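You operate a simulated robot arm through the tools that you are given. There is no shell and no other tool. Be economical: measure what you need, move in short steps, check, and stop when the job is done.

Carry out the task below with a simulated robot arm. There is one attempt and no reset: what you move stays moved.

TASK
Make lane 1 safe: stop it, isolate it, hang the red tag, try the start button.
Fine: in that order; the tag goes on that lane's peg; leave the other lanes.

The check looks at the end state, three seconds after you hand in, the way a careful person would. Anything else that was tipped, shoved, dropped, spilled or broken makes it a failure.

THE ROBOT
A 7-joint arm with a two-finger parallel gripper on a trunk, on a base that drives. Base frame: it is fixed to the floor where the robot stands at the start and does not move with it; the origin is under the middle of the robot, x ahead of it, y to its left, z up; the surface under the hand at the start is at about z = 700. Units: mm, rad, N and s.
With the tool pointing down near the work surface it reaches from about 100 to 680 mm from the robot's upright axis, wherever it stands. Its first joint turns from -2.007 to 2.007 rad. Places, roughly: blue tag [-750, -1500, 1500]; cabinet emergency stop button [-400, -900, 1200]; cabinet reset button [-100, -700, 1300]; control off button [-100, -600, 1300]; control on button [0, -600, 1300]; counter knob [-100, -700, 1100]; horn off button [-200, -700, 1300]; lamp test button [-300, -800, 1200]; lane one control box [600, -200, 1200]; lane one isolator switch [500, -100, 1000]; lane one peg [500, -200, 1000]; lane one start button [600, -100, 1300]; lane one stop button [500, -200, 1300]; lane three control box [200, -500, 1200]; lane two control box [400, -300, 1200]; main switch [0, -600, 1100]. Payload 3.91 kg.
The TCP is the grasp point between the finger pads, 30 mm short of the fingertips. In the tool frame z runs along the fingers and y along their closing line. The gripper opens to 110 mm. The fingers are 20 mm wide and 10 mm thick; the gripper's body (48 by 112 mm) begins 55 mm behind the TCP.
Orientation is that of the tool frame in the base frame, as a unit quaternion [x, y, z, w]. With the fingers straight down and closing along the base's y, the tool's x points along the base's -x, its y along +y and its z along -z.

THE INTERFACE
- The arm moves only by the tool play_rows. Its argument "series" is a list of rows, each an object of numbers (a shift or turn left out is 0, a gripper value left out holds the last): "tx", "ty", "tz": the shift along the tool's x, y, z in mm; "rx", "ry", "rz": the turn, a rotation vector about the tool's x, y, z in rad; "gripper": the finger opening in mm, from 0 to 110. In form: [{"tx": .., "ty": .., "tz": .., "rx": .., "ry": .., "rz": .., "gripper": ..}, ...]. A call has 1 to 20 rows; each row shifts and turns the commanded pose from where the row before left it, along the tool's axes as they then stand. Each row takes 0.2 s and may step no farther than 50 mm and 0.15 rad from the row before; otherwise, or with a gripper value out of range, the whole call is refused. A pose out of reach is approached as far as the arm can. The call stops where the force on the tool passes 40 N (or 10 N more than at its start, if that is more) or the arm is blocked; 0.2 s more then pass. Each finger travels about 108 mm/s and halts on what it meets, pressing with about 28 N; the grip force reading is that of the motor and also rises with nothing between the fingers. The clock runs only during rows and for 0.2 s after the last one: add rows that do not move to give the fingers time. It gives the time, the measured TCP pose, the force on the tool (base axes), the opening and the grip force at its end, in the units of the frame above (readings bear some noise), with the torque about the TCP (base axes, N m) and any sound that the robot's microphone picked up.
- Cameras (640 x 400 px; columns grow to the right, rows downward): "scene" is now at [-10.7, 92.1, 1742.7]; the picture's right is [-0.79, -0.61, 0.00], its down [-0.44, 0.58, -0.69] and it looks along [0.42, -0.55, -0.73] (base axes); focal length 276 px, centre (320, 200). "wrist" rides on the gripper at [72, 17, -103] in the tool frame; the picture's right is [-0.23, 0.97, 0.00], its down [-0.76, -0.18, -0.62] and it looks along [-0.61, -0.14, 0.78] (tool axes); focal length 222 px, centre (320, 200). There is no depth. A picture from a camera that has moved, and an enlarged one, comes with that camera's place and axes in the base frame and with its lens. The place of the scene camera against the robot may be out by one fixed shift of up to 12 mm in any direction.
- snapshot(camera): a new picture of that camera. The clock stands still meanwhile.
- lift_body(by): slides the trunk up (or, below 0, down) by that many mm; the arm and the scene camera ride with it, the base frame stays. It gives what a move gives, with no picture.
- roll_base(legs): drives the robot by 1 to 6 legs, each [ahead, turn to the left] in mm and rad, along the robot's own axes; the way and the turn of a leg run together, so that a leg with both is an arc; at most 1500 mm and 3.142 rad a leg. The arm and the cameras ride along, it lands a little off, and it stops where it bumps. It gives what a move gives.
- aim_head(pan, tilt): turns the head with the scene camera to pan (to the left, within 2.705 rad either way) and tilt (down, from -0.506 to 1.204), counted from straight ahead of the robot. It gives what a move gives.
- inspect(camera, box): a new picture of the part [left, top, right, bottom] of that camera's present view, enlarged. The clock stands still meanwhile.
- close_job(): hands the job in; it is judged then, once.

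Work in short steps. Places have to be worked out from the pictures, the camera data and where the tool is seen: move nearer, look again, correct. Check each grasp and each placing, and mend what went wrong. You have 120 turns and 82 pictures in all, those below and enlarged ones among them. Open the gripper and draw the arm clear of the work before you hand the job in, unless the task says otherwise; then end with one line.

The tools are called after "Emit:" as name(argument=value, ...) on one line, values as JSON. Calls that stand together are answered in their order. play_rows: Moves the arm, as the interface text tells. Its arguments: {"type":"object","properties":{"series":{"type":"array"}},"required":["series"]} The other tools are called the same way: lift_body (by) slides the trunk up or down; roll_base (legs) drives the base; aim_head (pan, tilt) turns the head that bears the scene camera; snapshot (camera) takes a picture; inspect (camera, box) takes an enlarged picture of a part of a camera's view; close_job () hands the job in.

At the start:

```text
time: 0.0
tool_pos: [353.7, -184.0, 1420.5]
ee_rot: [0.001, 1.0, 0.0, 0.0]
contact_force: [0.1, -0.4, -1.0]
wrist_torque: [0.0, 0.01, -0.02]
finger_gap: 110.2
finger_force: 0.1
trunk travel left (down, up): [-850.0, 140.0]
robot x, y, heading: [4.8, -0.5, -0.001]
head pan, tilt: [-0.918, 0.813]
```

scene: 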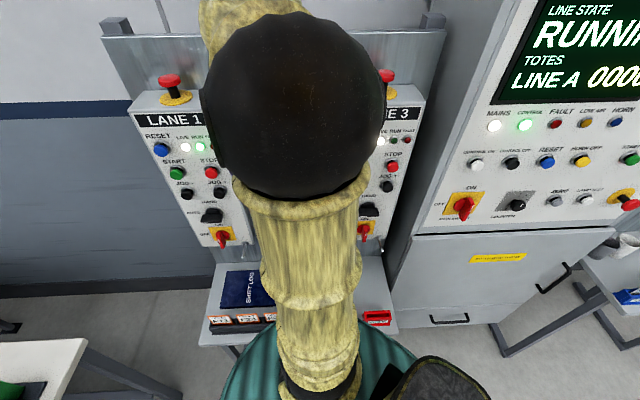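
wrist: 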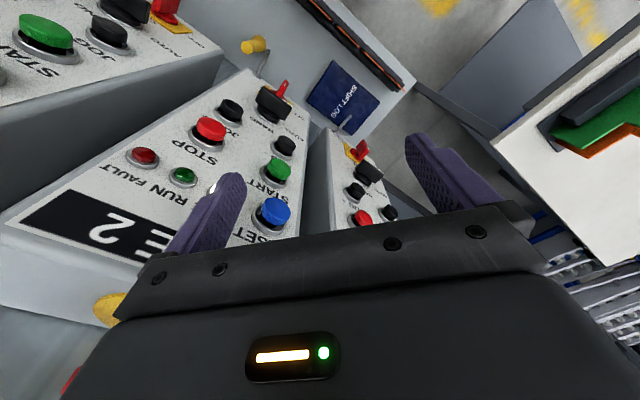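

The arm blocks the scene view of the lane boxes. I'll move the tool back and to the left, at the same height, to see the panels.

Emit:
play_rows(series=[{"tx": 20, "ty": 45}, {"tx": 20, "ty": 45}, {"tx": 0, "ty": 48}, {"ty": 48}, {"ty": 48}, {"ty": 48}, {"ty": 48}])

Emit:
snapshot(camera="scene")

```text
time: 1.6
tool_pos: [313.9, 146.7, 1424.0]
ee_rot: [0.0, 1.0, 0.0, 0.0]
contact_force: [-0.2, 0.2, -0.7]
wrist_torque: [0.01, -0.01, 0.04]
finger_gap: 110.2
finger_force: 0.0
trunk travel left (down, up): [-850.0, 140.0]
robot x, y, heading: [0.6, 1.4, 0.0]
head pan, tilt: [-0.918, 0.813]
```

```text
79 pictures are left
camera scene: at [-9.7, 93.5, 1742.6], right [-0.79, -0.61, 0.0], down [-0.44, 0.58, -0.69], along [0.42, -0.55, -0.73], focal length 276 px, centre (320, 200)
```

scene: 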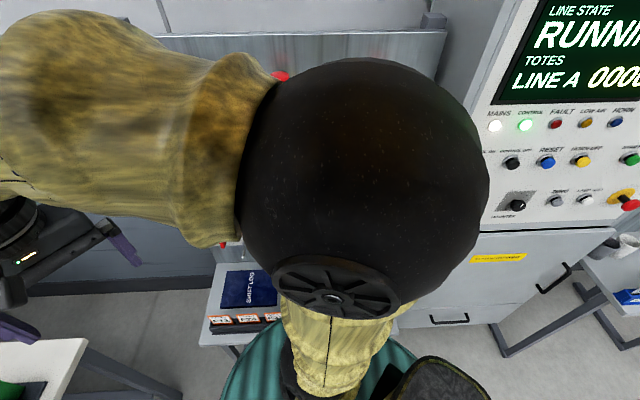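

The elbow is now in the way, so I'll swing the tool further to the left.

Emit:
play_rows(series=[{"tx": 25, "ty": 40}, {"tx": 25, "ty": 40}, {"tx": 35, "ty": 35}, {"tx": 35, "ty": 35}, {"tx": 35, "ty": 35}, {"tx": 40, "ty": 20}, {"tx": 40, "ty": 20}, {"tx": 45}, {"tx": 45}])

Emit:
snapshot(camera="scene")

```text
time: 3.6
tool_pos: [-14.1, 370.7, 1419.0]
ee_rot: [0.0, 1.0, 0.0, 0.0]
contact_force: [-0.3, 0.2, 0.0]
wrist_torque: [-0.04, 0.04, 0.01]
finger_gap: 110.1
finger_force: 0.1
trunk travel left (down, up): [-850.0, 140.0]
robot x, y, heading: [2.5, 1.2, -0.003]
head pan, tilt: [-0.918, 0.813]
```

```text
78 pictures are left
camera scene: at [-11.3, 93.3, 1742.6], right [-0.79, -0.61, 0.0], down [-0.44, 0.58, -0.69], along [0.42, -0.55, -0.73], focal length 276 px, centre (320, 200)
```

scene: 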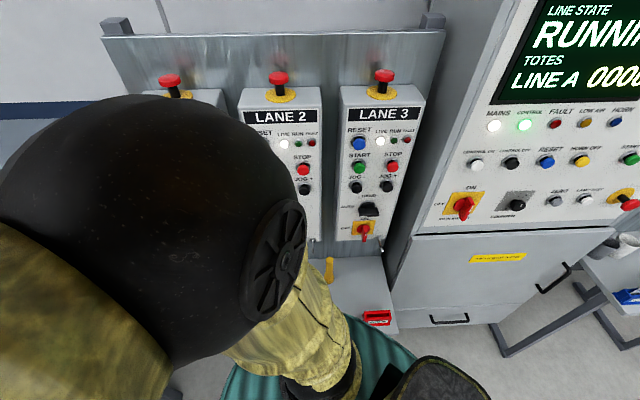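

Lanes 2 and 3 are visible now. I'll enlarge the shelf area to look for the tags, and pan the head for lane 1.

Emit:
inspect(camera="scene", box=[300, 200, 460, 340])

Emit:
aim_head(pan=-0.2, tilt=0.8)

Emit:
snapshot(camera="scene")

```text
2.86 times, centred on (380, 270) of scene
camera zoom: at [-11.3, 93.3, 1742.6], right [-0.79, -0.61, 0.0], down [-0.44, 0.58, -0.69], along [0.42, -0.55, -0.73], focal length 789 px, centre (149, 0)
```

zoom: 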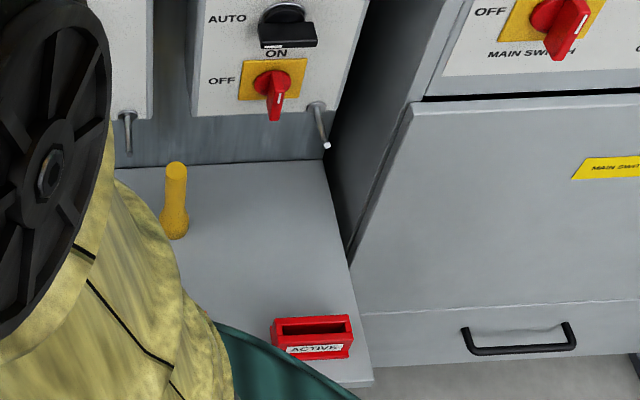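

```text
time: 4.7
tool_pos: [-13.1, 369.4, 1419.6]
ee_rot: [0.0, 1.0, 0.0, 0.0]
contact_force: [-0.5, 0.4, -0.5]
wrist_torque: [0.02, 0.0, 0.0]
finger_gap: 110.3
finger_force: 0.0
trunk travel left (down, up): [-850.0, 140.0]
robot x, y, heading: [-1.3, -2.3, 0.002]
head pan, tilt: [-0.201, 0.799]
```

```text
76 pictures are left
camera scene: at [19.7, 139.5, 1743.8], right [-0.2, -0.98, 0.0], down [-0.7, 0.14, -0.7], along [0.68, -0.14, -0.72], focal length 276 px, centre (320, 200)
```

scene: 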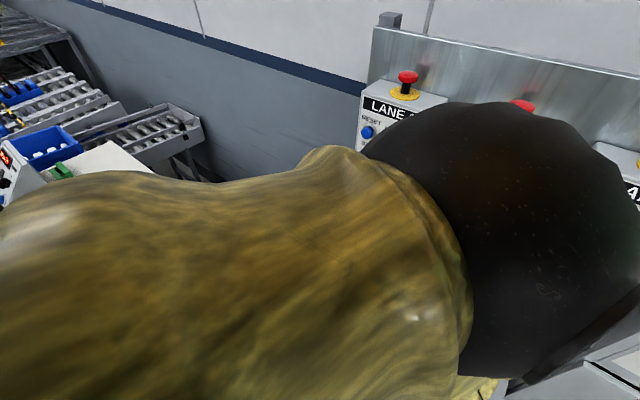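

Lane 1 was best seen with the arm in its starting pose. I'll go back there along the reverse path and aim the head at lane 1 and the shelf.

Emit:
play_rows(series=[{"tx": -45}, {"tx": -45}, {"tx": -40, "ty": -20}, {"tx": -40, "ty": -20}, {"tx": -35, "ty": -35}, {"tx": -35, "ty": -35}, {"tx": -35, "ty": -35}, {"tx": -25, "ty": -40}, {"tx": -25, "ty": -40}, {"ty": -48}, {"ty": -48}, {"ty": -48}, {"ty": -48}, {"ty": -48}, {"tx": 0, "ty": -48}, {"tx": 0, "ty": -45}, {"ty": -40}])

Emit:
aim_head(pan=-0.55, tilt=0.9)

Emit:
snapshot(camera="scene")

Emit:
snapshot(camera="wrist")

```text
time: 8.3
tool_pos: [313.2, -227.6, 1420.3]
ee_rot: [0.0, 1.0, 0.001, -0.002]
contact_force: [0.7, 0.2, 0.0]
wrist_torque: [0.0, 0.04, -0.01]
finger_gap: 109.9
finger_force: 0.1
trunk travel left (down, up): [-850.0, 140.0]
robot x, y, heading: [-1.4, -1.7, -0.001]
head pan, tilt: [-0.201, 0.799]
```

```text
time: 9.1
tool_pos: [311.7, -226.1, 1421.6]
ee_rot: [0.0, 1.0, -0.001, 0.0]
contact_force: [-0.5, 0.0, -0.1]
wrist_torque: [-0.01, 0.02, -0.02]
finger_gap: 109.9
finger_force: 0.1
trunk travel left (down, up): [-850.0, 140.0]
robot x, y, heading: [3.7, -2.1, 0.005]
head pan, tilt: [-0.55, 0.901]
```

```text
75 pictures are left
camera scene: at [5.3, 116.1, 1735.9], right [-0.52, -0.85, 0.0], down [-0.67, 0.41, -0.62], along [0.53, -0.32, -0.78], focal length 276 px, centre (320, 200)
```

scene: 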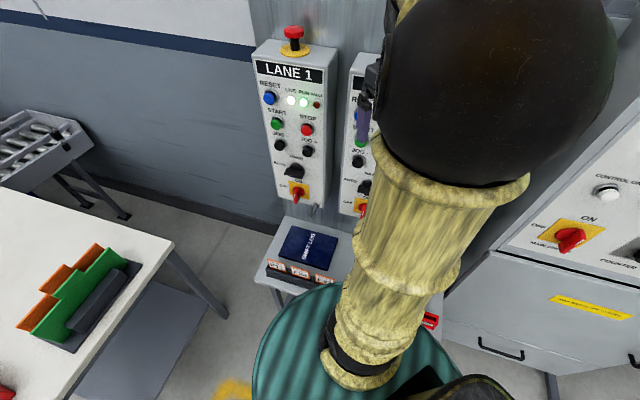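

```text
74 pictures are left
camera wrist: at [239.0, -209.6, 1523.4], right [0.23, 0.97, 0.0], down [0.76, -0.18, 0.62], along [0.61, -0.14, -0.78], focal length 222 px, centre (320, 200)
```

wrist: 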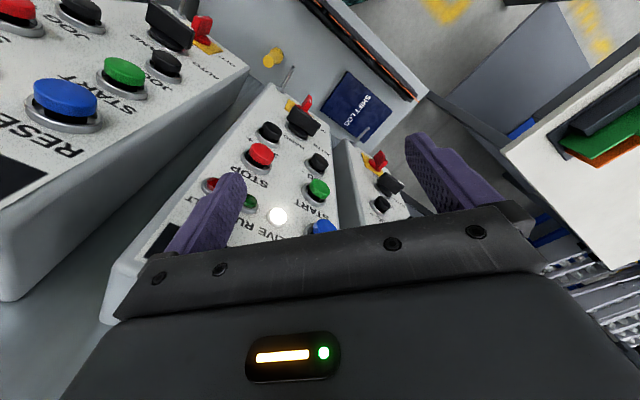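

The scene camera now has lane 1 clear. I'll enlarge the box and then the shelf.

Emit:
inspect(camera="scene", box=[240, 80, 368, 220])

Emit:
inspect(camera="scene", box=[235, 200, 365, 300])

Emit:
inspect(camera="scene", box=[0, 220, 200, 400])

```text
2.86 times, centred on (304, 150) of scene
camera zoom: at [5.3, 116.1, 1735.9], right [-0.52, -0.85, 0.0], down [-0.67, 0.41, -0.62], along [0.53, -0.32, -0.78], focal length 789 px, centre (366, 343)
```

zoom: 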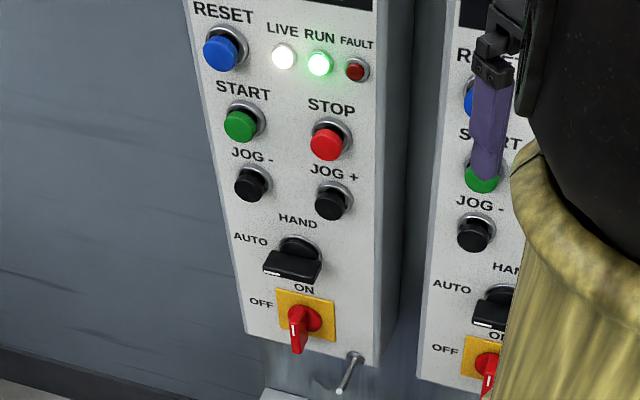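

```text
4.00 times, centred on (300, 250) of scene
camera zoom: at [5.3, 116.1, 1735.9], right [-0.52, -0.85, 0.0], down [-0.67, 0.41, -0.62], along [0.53, -0.32, -0.78], focal length 1105 px, centre (400, 0)
```

zoom: 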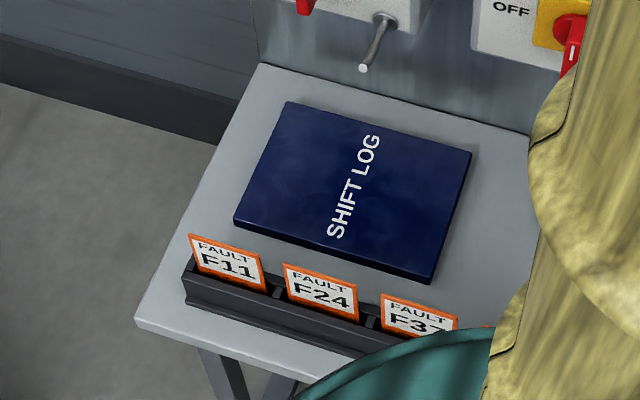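

```text
2.22 times, centred on (100, 310) of scene
camera zoom: at [5.3, 116.1, 1735.9], right [-0.52, -0.85, 0.0], down [-0.67, 0.41, -0.62], along [0.53, -0.32, -0.78], focal length 614 px, centre (809, -44)
```

zoom: 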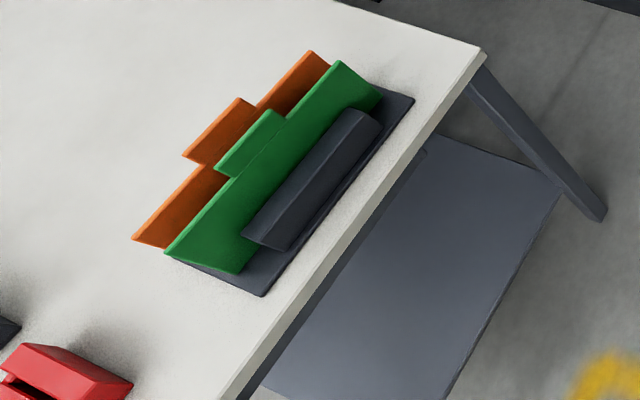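

The shelf rack holds fault cards and no tag. The blue tag is listed at (-750,-1500,1500), so I'll turn the head there to look for a red one.

Emit:
aim_head(pan=-2.0, tilt=0.2)

Emit:
snapshot(camera="scene")

```text
time: 10.7
tool_pos: [312.4, -226.9, 1421.5]
ee_rot: [0.0, 1.0, 0.0, 0.0]
contact_force: [0.3, -0.3, -0.1]
wrist_torque: [0.01, 0.01, 0.01]
finger_gap: 110.3
finger_force: 0.1
trunk travel left (down, up): [-850.0, 140.0]
robot x, y, heading: [1.7, -2.0, -0.003]
head pan, tilt: [-2.0, 0.201]
```

```text
70 pictures are left
camera scene: at [-98.0, 70.9, 1797.4], right [-0.91, 0.42, 0.0], down [0.08, 0.18, -0.98], along [-0.41, -0.89, -0.2], focal length 276 px, centre (320, 200)
```

scene: 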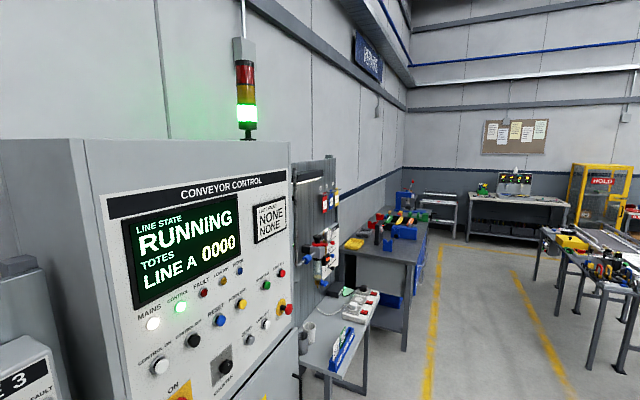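

Emit:
inspect(camera="scene", box=[280, 150, 400, 330])

```text
2.22 times, centred on (340, 240) of scene
camera zoom: at [-98.0, 70.9, 1797.4], right [-0.91, 0.42, 0.0], down [0.08, 0.18, -0.98], along [-0.41, -0.89, -0.2], focal length 614 px, centre (276, 111)
```

zoom: 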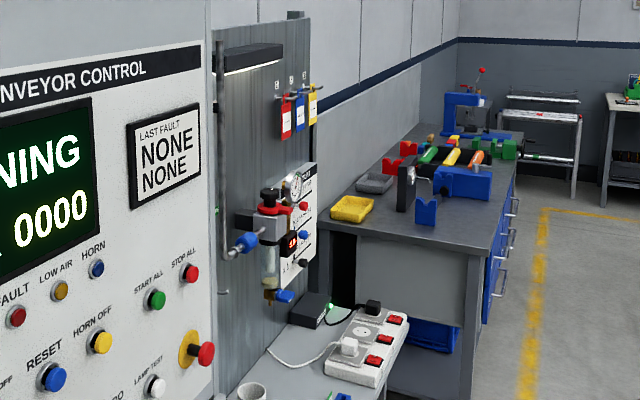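

Red, blue and yellow tags hang on a board to the right of the cabinet. From two rays, lane 1's STOP is near (519,-159,1285) and its isolator handle near (539,-125,1026), on a near-vertical panel facing (-0.61,0.79). I'll back off and turn the tool to face the panel.

Emit:
play_rows(series=[{"ty": 45}, {"ty": 45}, {"ty": 45}, {"ty": 45}, {"tx": -30}, {"tx": -30, "gripper": 0}, {"rz": 0.15}, {"rz": 0.15}, {"rz": 0.15}, {"rz": 0.15}, {"rz": 0.15}, {"rz": 0.15}, {"rz": 0.013}])

Emit:
play_rows(series=[{"ry": -0.15}, {"ry": -0.15}, {"ry": -0.15}, {"ry": -0.15}, {"ry": -0.15}, {"ry": -0.15}, {"ry": -0.15}, {"ry": -0.15}, {"ry": -0.15}, {"ry": -0.15}, {"ry": -0.071}, {}])

Emit:
snapshot(camera="wrist")

Emit:
aim_head(pan=-0.55, tilt=0.8)

Emit:
snapshot(camera="scene")

```text
time: 13.5
tool_pos: [373.1, -49.1, 1420.6]
ee_rot: [0.441, 0.898, 0.0, 0.0]
contact_force: [0.9, -0.6, -0.8]
wrist_torque: [-0.02, 0.0, 0.03]
finger_gap: 0.0
finger_force: 28.3
trunk travel left (down, up): [-850.0, 140.0]
robot x, y, heading: [-0.3, -2.7, 0.004]
head pan, tilt: [-2.0, 0.201]
```

```text
time: 16.1
tool_pos: [381.6, -42.2, 1427.3]
ee_rot: [0.312, 0.634, -0.312, 0.635]
contact_force: [0.1, -0.2, -0.5]
wrist_torque: [-0.01, 0.0, 0.0]
finger_gap: 0.1
finger_force: 28.2
out of reach, approached as far as the arm can: row 10, 11
trunk travel left (down, up): [-850.0, 140.0]
robot x, y, heading: [3.1, -0.1, 0.003]
head pan, tilt: [-2.0, 0.201]
```

```text
68 pictures are left
camera wrist: at [331.1, 50.3, 1354.0], right [0.77, 0.6, 0.23], down [-0.52, 0.38, 0.76], along [0.37, -0.71, 0.61], focal length 222 px, centre (320, 200)
```

wrist: 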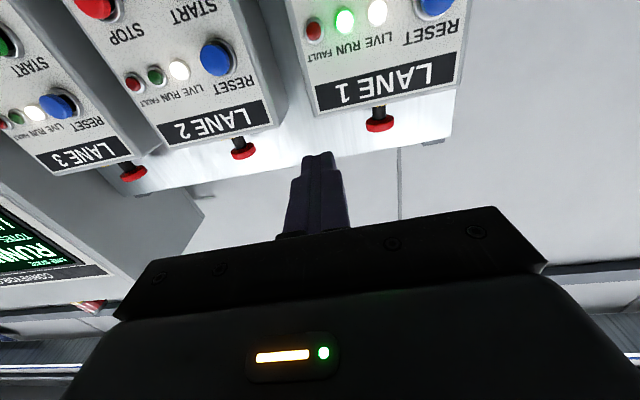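

```text
time: 17.6
tool_pos: [383.1, -42.7, 1427.0]
ee_rot: [0.312, 0.635, -0.312, 0.634]
contact_force: [0.1, 0.1, -1.0]
wrist_torque: [0.0, -0.03, -0.01]
finger_gap: 0.1
finger_force: 27.6
trunk travel left (down, up): [-850.0, 140.0]
robot x, y, heading: [0.5, -2.2, -0.003]
head pan, tilt: [-0.55, 0.799]
```

```text
67 pictures are left
camera scene: at [9.4, 113.5, 1743.8], right [-0.52, -0.85, 0.0], down [-0.61, 0.37, -0.7], along [0.59, -0.36, -0.72], focal length 276 px, centre (320, 200)
```

scene: 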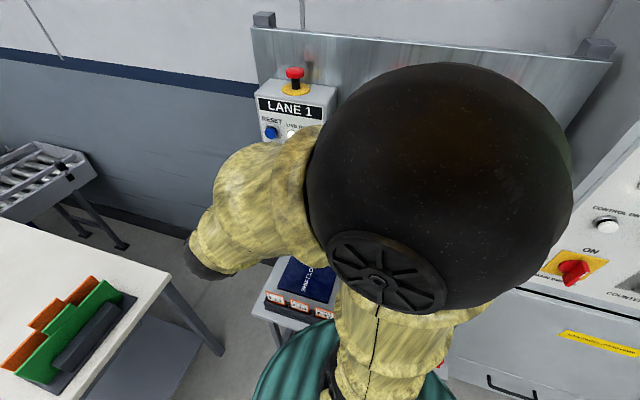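

The orientation is right. Lowering the trunk brings the fingers to button height with the arm pose unchanged, so I'll do that and look.

Emit:
lift_body(by=-140)

Emit:
snapshot(camera="wrist")

```text
time: 19.3
tool_pos: [382.2, -42.4, 1287.2]
ee_rot: [0.312, 0.635, -0.312, 0.634]
contact_force: [-0.3, 0.3, 1.0]
wrist_torque: [0.02, 0.01, -0.01]
finger_gap: 0.0
finger_force: 28.0
trunk travel left (down, up): [-710.0, 280.0]
robot x, y, heading: [0.6, 0.8, 0.004]
head pan, tilt: [-0.55, 0.799]
```

```text
66 pictures are left
camera wrist: at [331.3, 50.3, 1214.0], right [0.77, 0.59, 0.23], down [-0.52, 0.38, 0.76], along [0.37, -0.71, 0.61], focal length 222 px, centre (320, 200)
```

wrist: 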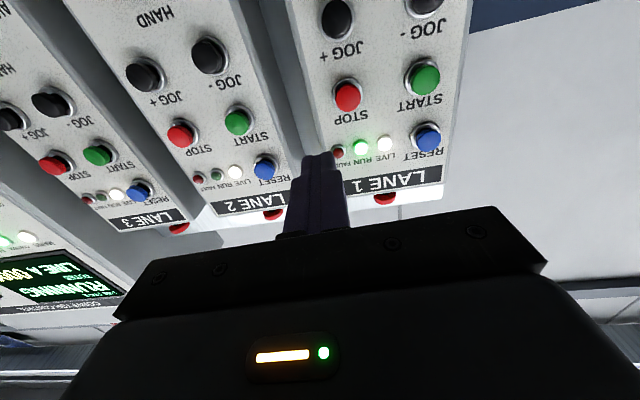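

STOP works out to about (517,-161,1288), in line with the earlier estimate. I'll approach to about 25 mm short of it and check the alignment.

Emit:
play_rows(series=[{"ty": 34, "tz": 10}, {"tz": 40}, {"tz": 40}, {"tz": 30}, {}])

Emit:
snapshot(camera="wrist")

```text
time: 20.5
tool_pos: [482.1, -115.5, 1287.9]
ee_rot: [0.312, 0.635, -0.312, 0.634]
contact_force: [-0.7, -0.8, -0.4]
wrist_torque: [0.03, -0.01, -0.02]
finger_gap: 0.1
finger_force: 28.1
trunk travel left (down, up): [-710.0, 280.0]
robot x, y, heading: [-0.5, -2.4, 0.001]
head pan, tilt: [-0.55, 0.799]
```

```text
65 pictures are left
camera wrist: at [431.2, -23.6, 1214.1], right [0.77, 0.59, 0.23], down [-0.52, 0.38, 0.76], along [0.37, -0.71, 0.61], focal length 222 px, centre (320, 200)
```

wrist: 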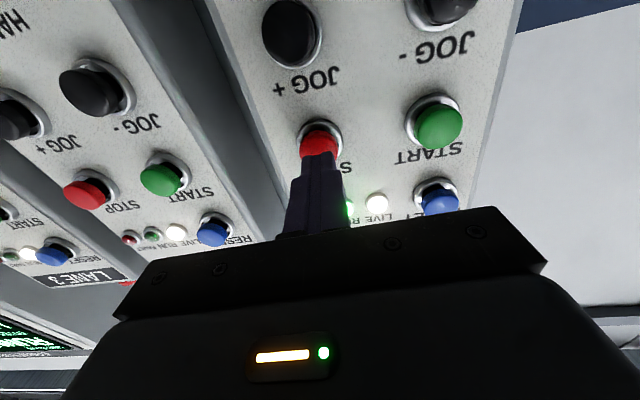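

The finger is lined up within a few mm, so I'll lower it 4 mm and push forward in small steps.

Emit:
play_rows(series=[{"tx": 4, "tz": 10}, {"tz": 8}, {"tz": 4}, {"tz": 3}, {"tz": 3}, {"tz": 2}, {"tz": 2}])

Emit:
snapshot(camera="wrist")

```text
time: 22.1
tool_pos: [499.7, -137.9, 1283.4]
ee_rot: [0.312, 0.635, -0.311, 0.634]
contact_force: [-11.6, 8.6, -4.3]
wrist_torque: [0.11, 0.08, -0.03]
finger_gap: 0.0
finger_force: 28.1
trunk travel left (down, up): [-710.0, 280.0]
robot x, y, heading: [-1.3, 4.1, -0.005]
head pan, tilt: [-0.55, 0.799]
heard: click
```

```text
64 pictures are left
camera wrist: at [449.2, -46.5, 1209.7], right [0.77, 0.6, 0.23], down [-0.52, 0.38, 0.76], along [0.37, -0.71, 0.61], focal length 222 px, centre (320, 200)
```

wrist: 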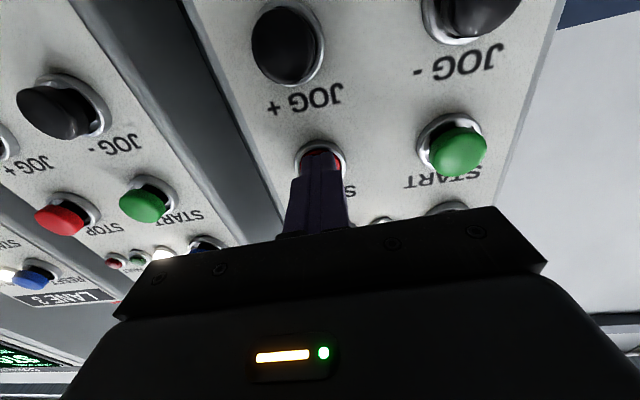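

A click was heard at about 15 N. I'll back off and check lane 1's lamps.

Emit:
play_rows(series=[{"tz": -30}, {"tz": -40}, {"tz": -40}, {"tz": -30}, {}])

Emit:
snapshot(camera="wrist")

```text
time: 23.3
tool_pos: [415.5, -30.1, 1283.0]
ee_rot: [0.313, 0.635, -0.312, 0.633]
contact_force: [0.2, -0.3, -0.5]
wrist_torque: [0.04, -0.02, 0.03]
finger_gap: 0.0
finger_force: 27.5
trunk travel left (down, up): [-710.0, 280.0]
robot x, y, heading: [1.2, -1.0, 0.002]
head pan, tilt: [-0.55, 0.799]
```

```text
63 pictures are left
camera wrist: at [363.8, 62.9, 1210.0], right [0.77, 0.59, 0.23], down [-0.52, 0.38, 0.76], along [0.37, -0.71, 0.61], focal length 222 px, centre (320, 200)
```

wrist: 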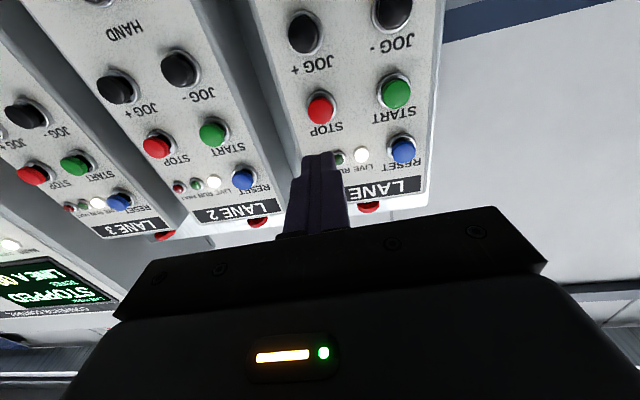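

The RUN lamp is out and LIVE is still lit, so the lane is stopped. Next is the isolator near z=1026, so I'll lower the trunk 250 mm (the tool is well clear of the panel) and look.

Emit:
lift_body(by=-250)

Emit:
snapshot(camera="wrist")

Emit:
snapshot(camera="scene")

```text
time: 25.9
tool_pos: [414.8, -29.6, 1032.2]
ee_rot: [0.311, 0.635, -0.311, 0.634]
contact_force: [0.3, 0.2, -0.2]
wrist_torque: [-0.02, 0.0, -0.04]
finger_gap: 0.0
finger_force: 28.0
trunk travel left (down, up): [-460.0, 530.0]
robot x, y, heading: [-0.1, 2.1, -0.005]
head pan, tilt: [-0.55, 0.799]
```

```text
62 pictures are left
camera wrist: at [364.0, 62.8, 960.1], right [0.77, 0.59, 0.23], down [-0.52, 0.38, 0.76], along [0.37, -0.71, 0.61], focal length 222 px, centre (320, 200)
```

wrist: 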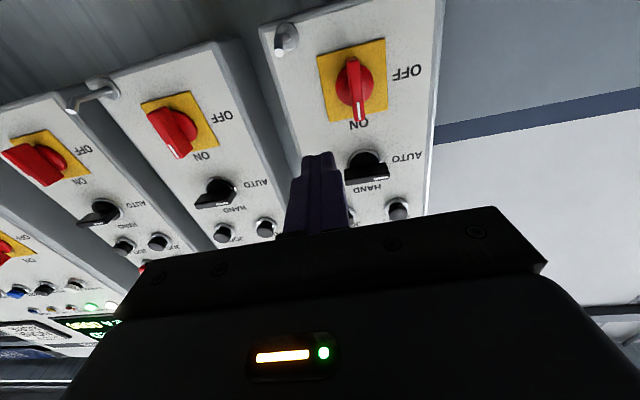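

```text
61 pictures are left
camera scene: at [9.4, 113.6, 1353.8], right [-0.52, -0.85, 0.0], down [-0.61, 0.37, -0.7], along [0.59, -0.36, -0.72], focal length 276 px, centre (320, 200)
```

scene: 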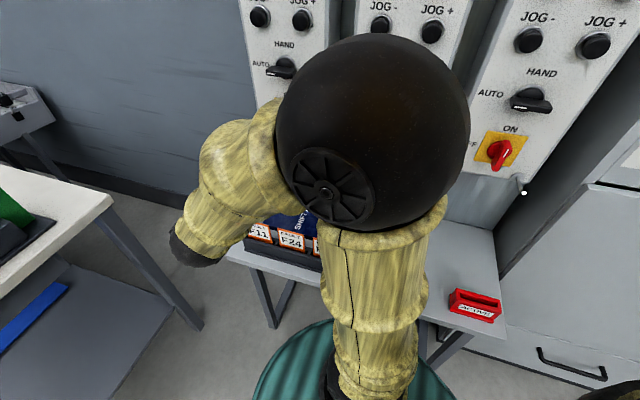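

Emit:
inspect(camera="wrist", box=[250, 10, 450, 150])

```text
2.86 times, centred on (350, 80) of wrist
camera zoom: at [364.0, 62.8, 960.1], right [0.77, 0.59, 0.23], down [-0.52, 0.38, 0.76], along [0.37, -0.71, 0.61], focal length 635 px, centre (234, 543)
```

zoom: 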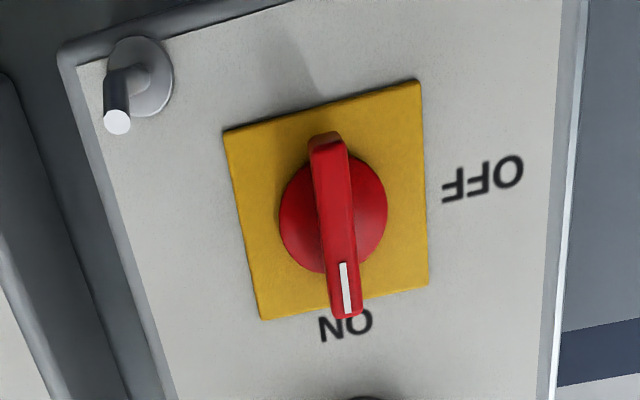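

The handle is a vertical bar on axis (lateral ≈350 along the wall, z≈1022), with OFF to the left. I'll open the fingers, line up, and approach part way.

Emit:
play_rows(series=[{"ty": 41, "tx": 10, "gripper": 64}, {"tz": 40}, {"tz": 40}, {"tz": 10}, {}])

Emit:
snapshot(camera="wrist")

```text
time: 27.1
tool_pos: [503.1, -77.3, 1023.0]
ee_rot: [0.313, 0.635, -0.312, 0.634]
contact_force: [0.3, 0.4, -0.8]
wrist_torque: [-0.03, -0.01, 0.03]
finger_gap: 63.9
finger_force: 0.0
trunk travel left (down, up): [-460.0, 530.0]
robot x, y, heading: [0.0, -3.4, -0.003]
head pan, tilt: [-0.55, 0.799]
```

```text
59 pictures are left
camera wrist: at [451.1, 15.4, 949.9], right [0.77, 0.59, 0.23], down [-0.52, 0.38, 0.76], along [0.37, -0.71, 0.61], focal length 222 px, centre (320, 200)
```

wrist: 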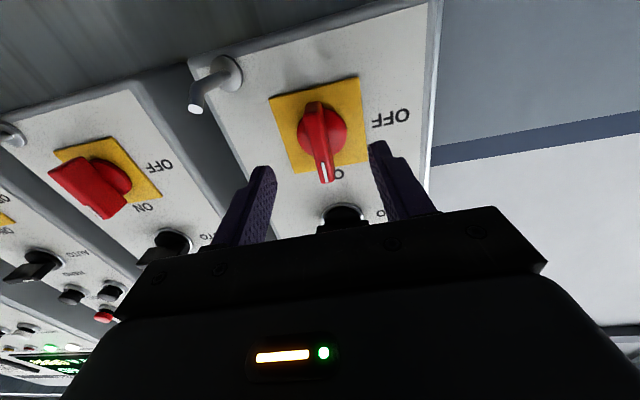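

The axis estimate repeats (554,-141,1023) and the fingers straddle the bar. I'll advance 45 mm and close.

Emit:
play_rows(series=[{"tz": 20}, {"tz": 15}, {"tz": 10}, {}])

Emit:
snapshot(camera="wrist")

```text
time: 28.1
tool_pos: [530.0, -112.3, 1022.7]
ee_rot: [0.312, 0.634, -0.312, 0.634]
contact_force: [0.5, -0.5, -0.1]
wrist_torque: [-0.03, 0.0, 0.01]
finger_gap: 64.2
finger_force: 0.0
trunk travel left (down, up): [-460.0, 530.0]
robot x, y, heading: [2.9, -0.2, -0.0]
head pan, tilt: [-0.55, 0.799]
```

```text
58 pictures are left
camera wrist: at [478.7, -19.1, 949.3], right [0.77, 0.59, 0.23], down [-0.52, 0.38, 0.76], along [0.37, -0.71, 0.61], focal length 222 px, centre (320, 200)
```

wrist: 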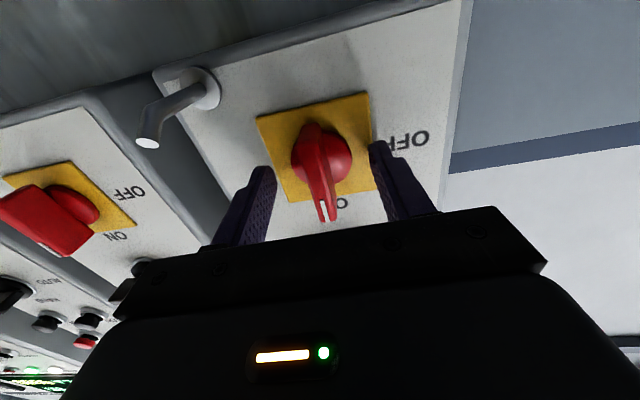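

The bar is between the fingers, so I'll close.

Emit:
play_rows(series=[{"gripper": 0}, {}, {}, {}])

Emit:
snapshot(camera="wrist")

```text
time: 29.2
tool_pos: [534.7, -106.7, 1022.5]
ee_rot: [0.307, 0.638, -0.307, 0.636]
contact_force: [11.0, -1.7, -0.5]
wrist_torque: [0.67, 0.56, 1.82]
finger_gap: 26.9
finger_force: 45.0
trunk travel left (down, up): [-460.0, 530.0]
robot x, y, heading: [-0.4, 0.6, -0.002]
head pan, tilt: [-0.55, 0.799]
stopped in row 4: the force on the tool passed its limit at 41 N (the readings are from after the stop); the commanded pose is now the measured one
```

```text
57 pictures are left
camera wrist: at [482.1, -15.4, 949.1], right [0.76, 0.61, 0.23], down [-0.53, 0.38, 0.76], along [0.38, -0.7, 0.61], focal length 222 px, centre (320, 200)
```

wrist: 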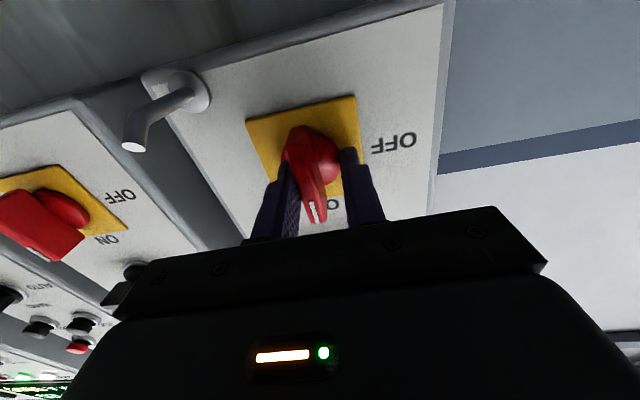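

Emit:
inspect(camera="wrist", box=[220, 80, 420, 240])

```text
2.50 times, centred on (320, 160) of wrist
camera zoom: at [482.1, -15.4, 949.1], right [0.76, 0.61, 0.23], down [-0.53, 0.38, 0.76], along [0.38, -0.7, 0.61], focal length 555 px, centre (320, 300)
```

zoom: 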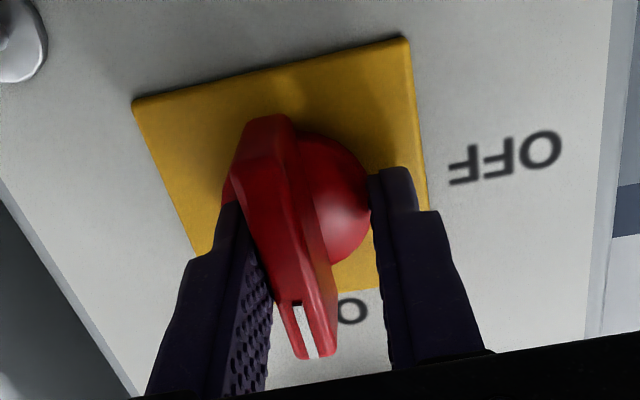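

The left finger hit the hub disc and the right one hit the bar, so I'm too deep. I'll open, recentre 7 mm, retract 15 mm and close again on the bar only.

Emit:
play_rows(series=[{"gripper": 50}, {"ty": -7, "tz": -13, "rx": 0.015}, {}, {}])

Emit:
play_rows(series=[{"gripper": 10}, {}, {}, {}])

Emit:
inspect(camera="wrist", box=[220, 80, 420, 240])

```text
time: 30.2
tool_pos: [518.9, -102.1, 1024.7]
ee_rot: [0.314, 0.633, -0.314, 0.634]
contact_force: [1.0, 0.3, 0.2]
wrist_torque: [-0.01, -0.04, 0.01]
finger_gap: 50.1
finger_force: 0.0
trunk travel left (down, up): [-460.0, 530.0]
robot x, y, heading: [0.2, 1.7, 0.001]
head pan, tilt: [-0.55, 0.799]
```

```text
time: 31.2
tool_pos: [520.7, -101.5, 1024.2]
ee_rot: [0.313, 0.633, -0.314, 0.635]
contact_force: [8.8, 6.1, 3.3]
wrist_torque: [0.01, -0.04, 0.34]
finger_gap: 15.3
finger_force: 5.1
trunk travel left (down, up): [-460.0, 530.0]
robot x, y, heading: [-3.5, -1.0, 0.001]
head pan, tilt: [-0.55, 0.799]
```

```text
2.50 times, centred on (320, 160) of wrist
camera zoom: at [469.8, -9.6, 951.1], right [0.77, 0.59, 0.23], down [-0.52, 0.39, 0.76], along [0.36, -0.71, 0.61], focal length 555 px, centre (320, 300)
```

zoom: 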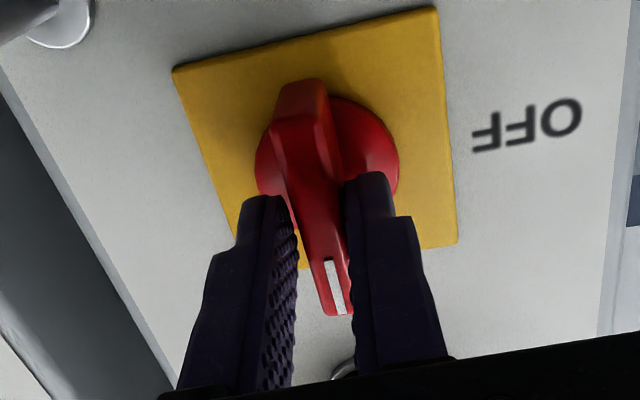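

The fingers now hold only the bar (gap 15 mm) near the hub axis. I'll start turning counter-clockwise seen from the front (rz negative).

Emit:
play_rows(series=[{"rz": -0.1}, {"rz": -0.1}, {"rz": -0.1}, {"rz": -0.1}])

Emit:
inspect(camera="wrist", box=[220, 80, 420, 240])

```text
time: 32.2
tool_pos: [519.9, -101.6, 1023.0]
ee_rot: [0.179, 0.684, -0.434, 0.559]
contact_force: [10.1, 7.9, -1.0]
wrist_torque: [-0.05, -0.07, 0.45]
finger_gap: 16.5
finger_force: 6.8
trunk travel left (down, up): [-460.0, 530.0]
robot x, y, heading: [0.7, 2.0, 0.0]
head pan, tilt: [-0.55, 0.799]
```

```text
2.50 times, centred on (320, 160) of wrist
camera zoom: at [445.3, -27.9, 948.3], right [0.78, 0.6, -0.17], down [-0.27, 0.58, 0.77], along [0.56, -0.55, 0.61], focal length 555 px, centre (320, 300)
```

zoom: 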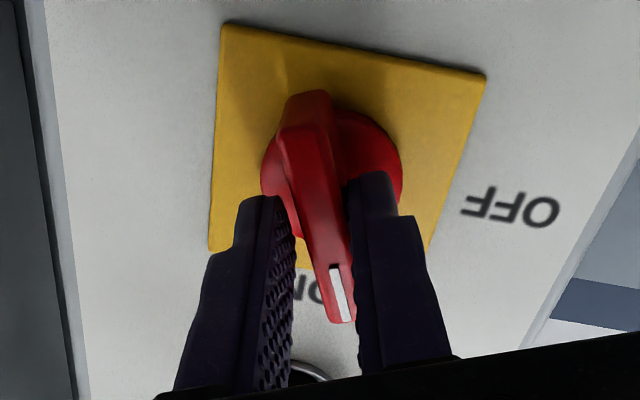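

The handle is turning with the gripper at low force. I'll continue towards 90°.

Emit:
play_rows(series=[{"rz": -0.12}, {"rz": -0.12}, {"rz": -0.12}, {"rz": -0.12}, {"rz": -0.12}, {"rz": -0.12}, {"rz": -0.12}, {"rz": -0.12}, {"rz": -0.12}, {"rz": -0.1}])

Emit:
inspect(camera="wrist", box=[220, 80, 420, 240])

```text
time: 34.4
tool_pos: [518.4, -102.7, 1023.0]
ee_rot: [0.231, -0.668, 0.671, -0.223]
contact_force: [3.9, 3.1, -8.7]
wrist_torque: [0.25, 0.07, 0.03]
finger_gap: 14.5
finger_force: 4.5
trunk travel left (down, up): [-460.0, 530.0]
robot x, y, heading: [-0.6, 0.9, -0.001]
head pan, tilt: [-0.55, 0.799]
```

```text
2.50 times, centred on (320, 160) of wrist
camera zoom: at [397.9, -64.4, 1006.6], right [0.17, 0.13, -0.98], down [0.23, 0.96, 0.17], along [0.96, -0.25, 0.13], focal length 555 px, centre (320, 300)
```

zoom: 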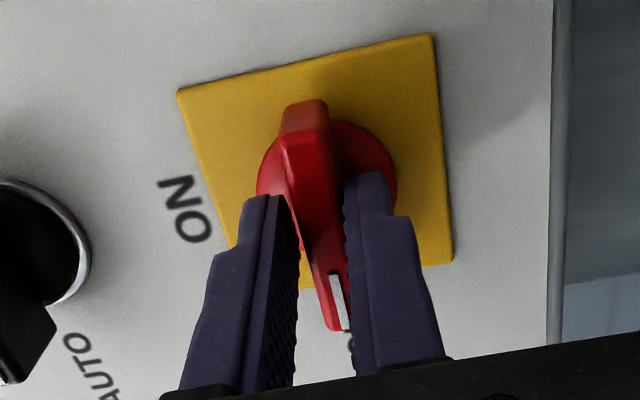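

It has turned about 90°, but no click was heard. I'll nudge a little further to make sure it's at the stop, then open and back off to see the lamps.

Emit:
play_rows(series=[{"rz": -0.06}, {"rz": -0.05}, {}])

Emit:
play_rows(series=[{"rz": 0.05}, {"gripper": 50}, {}, {"tz": -20}, {"tz": -40}, {"tz": -40}, {}])

Emit:
snapshot(camera="wrist")

```text
time: 35.2
tool_pos: [520.5, -101.6, 1022.9]
ee_rot: [0.267, -0.655, 0.682, -0.185]
contact_force: [5.5, -0.5, -12.6]
wrist_torque: [0.24, -0.02, 0.08]
finger_gap: 15.6
finger_force: 5.8
trunk travel left (down, up): [-460.0, 530.0]
robot x, y, heading: [0.6, -2.0, 0.006]
head pan, tilt: [-0.55, 0.799]
```

```text
time: 36.8
tool_pos: [459.1, -25.5, 1024.8]
ee_rot: [0.249, -0.661, 0.678, -0.202]
contact_force: [-0.3, 0.4, 0.6]
wrist_torque: [-0.01, 0.0, -0.02]
finger_gap: 50.2
finger_force: 0.1
trunk travel left (down, up): [-460.0, 530.0]
robot x, y, heading: [-1.4, 2.2, -0.001]
head pan, tilt: [-0.55, 0.799]
```

```text
52 pictures are left
camera wrist: at [335.8, 13.1, 1011.9], right [0.13, 0.09, -0.99], down [0.24, 0.96, 0.12], along [0.96, -0.25, 0.1], focal length 222 px, centre (320, 200)
```

wrist: 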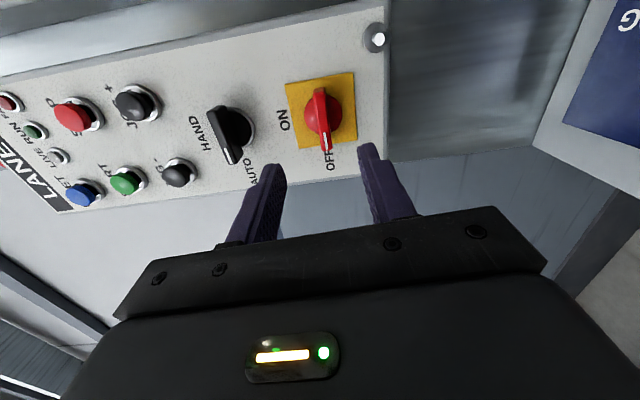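

LIVE is now out and the handle points to OFF, so lane 1 is isolated. Next is the tag. I'll retract the arm and look at the floor behind and beside me before driving.

Emit:
play_rows(series=[{"tz": -45}, {"tz": -45}, {"tz": -20}, {}])

Emit:
lift_body(by=390)

Emit:
aim_head(pan=-2.6, tilt=0.7)

Emit:
snapshot(camera="scene")

Emit:
aim_head(pan=2.6, tilt=0.7)

Emit:
snapshot(camera="scene")

```text
time: 37.8
tool_pos: [394.0, 62.7, 1022.8]
ee_rot: [0.249, -0.661, 0.678, -0.202]
contact_force: [-0.1, 0.1, 0.7]
wrist_torque: [0.02, -0.02, 0.02]
finger_gap: 50.3
finger_force: 0.0
trunk travel left (down, up): [-460.0, 530.0]
robot x, y, heading: [2.3, 3.7, -0.003]
head pan, tilt: [-0.55, 0.799]
```

```text
time: 41.5
tool_pos: [392.6, 64.9, 1412.6]
ee_rot: [0.249, -0.661, 0.678, -0.203]
contact_force: [-0.4, 0.7, -0.4]
wrist_torque: [0.0, 0.01, -0.01]
finger_gap: 50.1
finger_force: 0.0
trunk travel left (down, up): [-850.0, 140.0]
robot x, y, heading: [5.4, 0.3, -0.005]
head pan, tilt: [-0.55, 0.799]
```

```text
time: 43.5
tool_pos: [391.6, 65.1, 1412.3]
ee_rot: [0.25, -0.661, 0.678, -0.203]
contact_force: [0.2, -0.6, -0.4]
wrist_torque: [0.01, 0.0, 0.0]
finger_gap: 50.1
finger_force: 0.1
trunk travel left (down, up): [-850.0, 140.0]
robot x, y, heading: [-0.6, -0.7, 0.002]
head pan, tilt: [-2.601, 0.7]
```

```text
51 pictures are left
camera scene: at [-131.7, 112.0, 1752.0], right [-0.52, 0.86, 0.0], down [0.55, 0.33, -0.77], along [-0.66, -0.39, -0.64], focal length 276 px, centre (320, 200)
```

scene: 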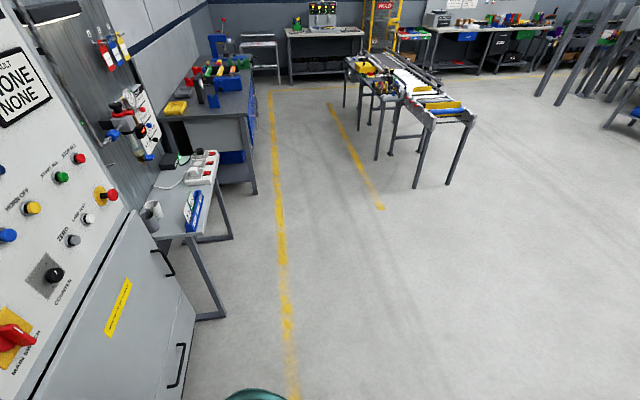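

```text
time: 47.6
tool_pos: [391.1, 64.3, 1412.8]
ee_rot: [0.25, -0.661, 0.678, -0.203]
contact_force: [-0.1, -0.2, -0.4]
wrist_torque: [-0.02, 0.02, 0.03]
finger_gap: 50.1
finger_force: 0.1
trunk travel left (down, up): [-850.0, 140.0]
robot x, y, heading: [0.7, -0.7, -0.004]
head pan, tilt: [2.601, 0.7]
```

```text
50 pictures are left
camera scene: at [-131.7, 199.7, 1752.0], right [0.52, 0.86, 0.0], down [0.55, -0.33, -0.77], along [-0.66, 0.39, -0.64], focal length 276 px, centre (320, 200)
```

scene: 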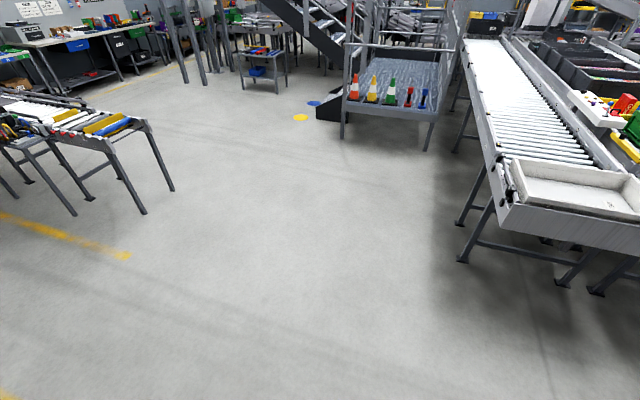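

The floor behind is clear. I'll back off 250 mm, turn to run parallel to the wall, drive to the tag board, and turn to face it.

Emit:
roll_base(legs=[[-250, 0], [0, -2.484], [1200, 0], [0, 1.571]])

Emit:
aim_head(pan=0.0, tilt=0.45)

Emit:
snapshot(camera="scene")

```text
time: 70.4
tool_pos: [-916.4, -980.8, 1412.4]
ee_rot: [0.08, 0.702, -0.696, -0.128]
contact_force: [0.2, 0.5, 0.4]
wrist_torque: [-0.03, 0.0, -0.03]
finger_gap: 50.0
finger_force: 0.0
trunk travel left (down, up): [-850.0, 140.0]
robot x, y, heading: [-1195.6, -700.3, -0.949]
head pan, tilt: [2.601, 0.7]
```

```text
time: 72.7
tool_pos: [-916.2, -982.6, 1411.8]
ee_rot: [0.08, 0.701, -0.697, -0.129]
contact_force: [-0.2, -1.3, 0.3]
wrist_torque: [0.0, 0.01, 0.0]
finger_gap: 50.0
finger_force: 0.1
trunk travel left (down, up): [-850.0, 140.0]
robot x, y, heading: [-1193.8, -701.9, -0.954]
head pan, tilt: [0.0, 0.45]
```

```text
49 pictures are left
camera scene: at [-1053.6, -635.3, 1774.2], right [-0.81, -0.58, 0.0], down [-0.25, 0.35, -0.9], along [0.53, -0.73, -0.44], focal length 276 px, centre (320, 200)
```

scene: 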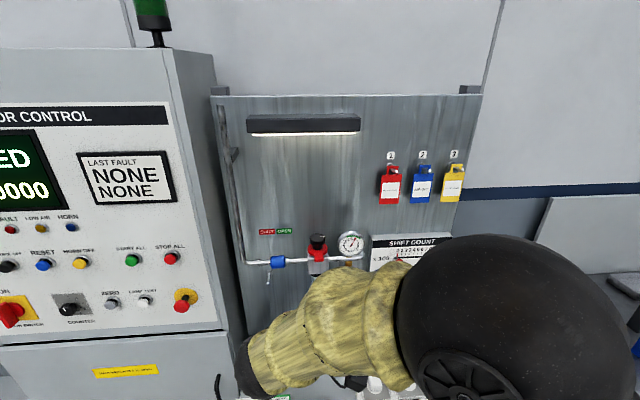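

The board is clear from here. I'll enlarge the tags.

Emit:
inspect(camera="scene", box=[360, 140, 480, 220])

```text
5.00 times, centred on (420, 180) of scene
camera zoom: at [-1053.6, -635.3, 1774.2], right [-0.81, -0.58, 0.0], down [-0.25, 0.35, -0.9], along [0.53, -0.73, -0.44], focal length 1381 px, centre (-180, 300)
```

zoom: 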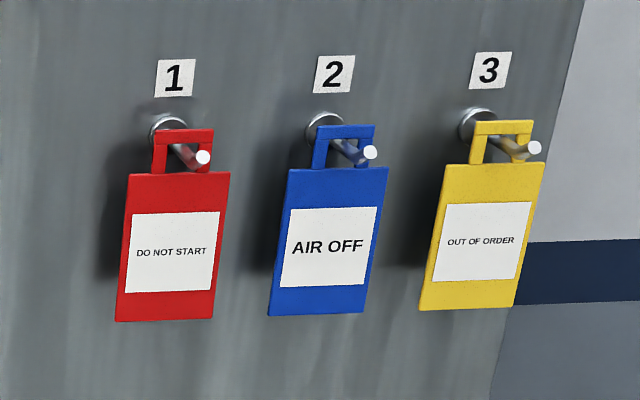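

All three tags have a square bail and hang on upward-sloping pegs. The red body is about 60 mm wide near (-785,-1355,1452), so I can grip it from the front by its side edges. I'll drive 150 mm closer and roll the tool back so it closes horizontally.

Emit:
roll_base(legs=[[150, 0.037]])

Emit:
play_rows(series=[{"rz": 0.15, "gripper": 92}, {"rz": 0.15}, {"rz": 0.15}, {"rz": 0.15}, {"rz": 0.15}, {"rz": 0.15}, {"rz": 0.15}, {"rz": 0.15}, {"rz": 0.15}, {"rz": 0.15}, {"rz": 0.14}, {}])

Emit:
snapshot(camera="wrist")

Emit:
snapshot(camera="scene")

```text
time: 74.2
tool_pos: [-816.2, -1090.8, 1411.1]
ee_rot: [0.066, 0.704, -0.698, -0.115]
contact_force: [1.0, -1.2, 0.1]
wrist_torque: [-0.01, 0.0, 0.01]
finger_gap: 50.1
finger_force: 0.0
trunk travel left (down, up): [-850.0, 140.0]
robot x, y, heading: [-1106.0, -817.7, -0.908]
head pan, tilt: [0.0, 0.45]
```

```text
time: 76.8
tool_pos: [-816.7, -1089.7, 1412.6]
ee_rot: [-0.559, -0.431, 0.561, -0.432]
contact_force: [-0.1, -0.1, -0.2]
wrist_torque: [-0.03, -0.01, -0.01]
finger_gap: 91.9
finger_force: 0.0
trunk travel left (down, up): [-850.0, 140.0]
robot x, y, heading: [-1107.1, -818.3, -0.904]
head pan, tilt: [0.0, 0.45]
```

```text
47 pictures are left
camera wrist: at [-775.7, -994.5, 1338.6], right [0.94, -0.25, 0.23], down [-0.01, 0.65, 0.76], along [-0.34, -0.72, 0.61], focal length 222 px, centre (320, 200)
```

wrist: 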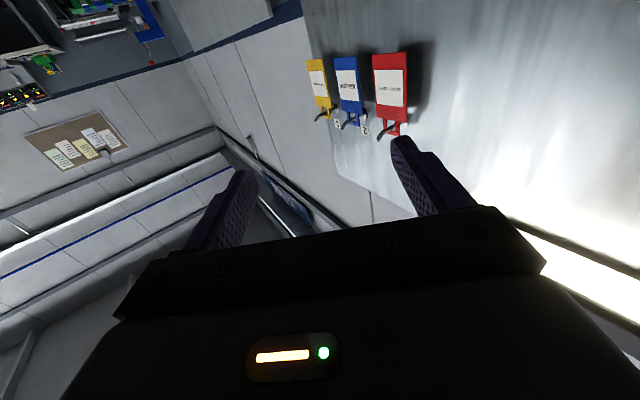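

```text
46 pictures are left
camera scene: at [-967.3, -748.7, 1774.2], right [-0.79, -0.61, 0.0], down [-0.27, 0.34, -0.9], along [0.55, -0.71, -0.44], focal length 276 px, centre (320, 200)
```

scene: 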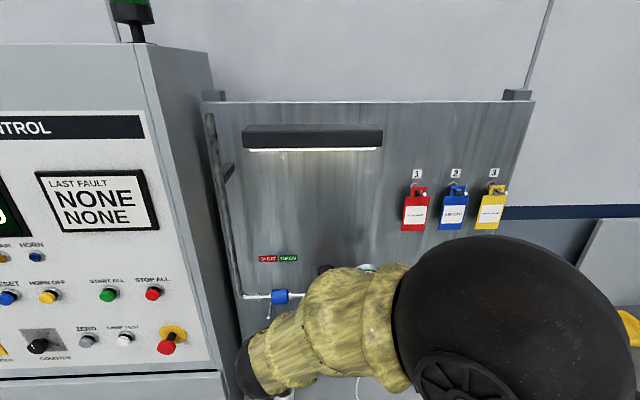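

The tool now points 52° too far right because the base turned. I'll yaw it left 0.916 rad to face the board again.

Emit:
play_rows(series=[{"rx": -0.15}, {"rx": -0.15}, {"rx": -0.15}, {"rx": -0.15}, {"rx": -0.15}, {"rx": -0.15}, {"rx": -0.016}, {"ty": -45}, {"ty": -45}, {"ty": -46}, {}])

Emit:
snapshot(camera="wrist")

Emit:
snapshot(camera="scene")

```text
time: 79.2
tool_pos: [-822.8, -1181.9, 1471.0]
ee_rot: [0.312, 0.634, -0.314, 0.634]
contact_force: [0.1, 0.5, -0.2]
wrist_torque: [0.03, 0.01, 0.01]
finger_gap: 92.3
finger_force: 0.0
out of reach, approached as far as the arm can: row 3, 4, 5, 6, 8, 9, 10
trunk travel left (down, up): [-850.0, 140.0]
robot x, y, heading: [-1110.0, -819.1, -0.904]
head pan, tilt: [0.0, 0.45]
```

```text
45 pictures are left
camera wrist: at [-873.0, -1088.7, 1397.8], right [0.77, 0.59, 0.22], down [-0.52, 0.39, 0.76], along [0.37, -0.7, 0.61], focal length 222 px, centre (320, 200)
```

wrist: 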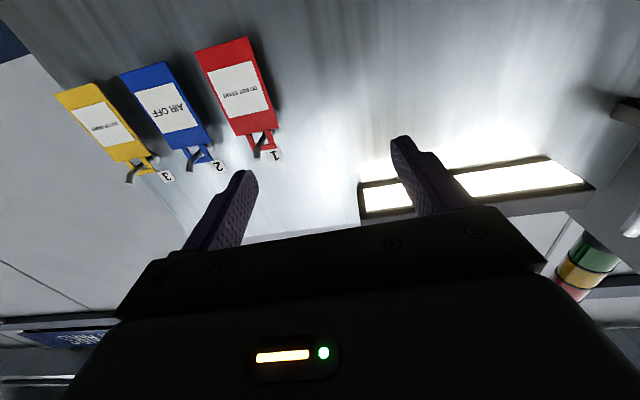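

```text
44 pictures are left
camera scene: at [-966.9, -746.6, 1774.1], right [-0.79, -0.61, 0.0], down [-0.27, 0.34, -0.9], along [0.55, -0.71, -0.43], focal length 276 px, centre (320, 200)
```

scene: 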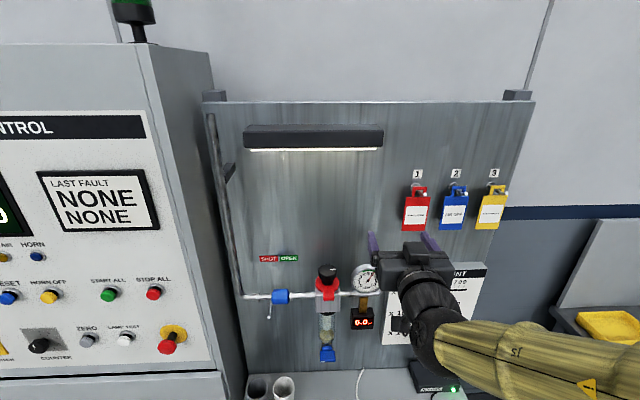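

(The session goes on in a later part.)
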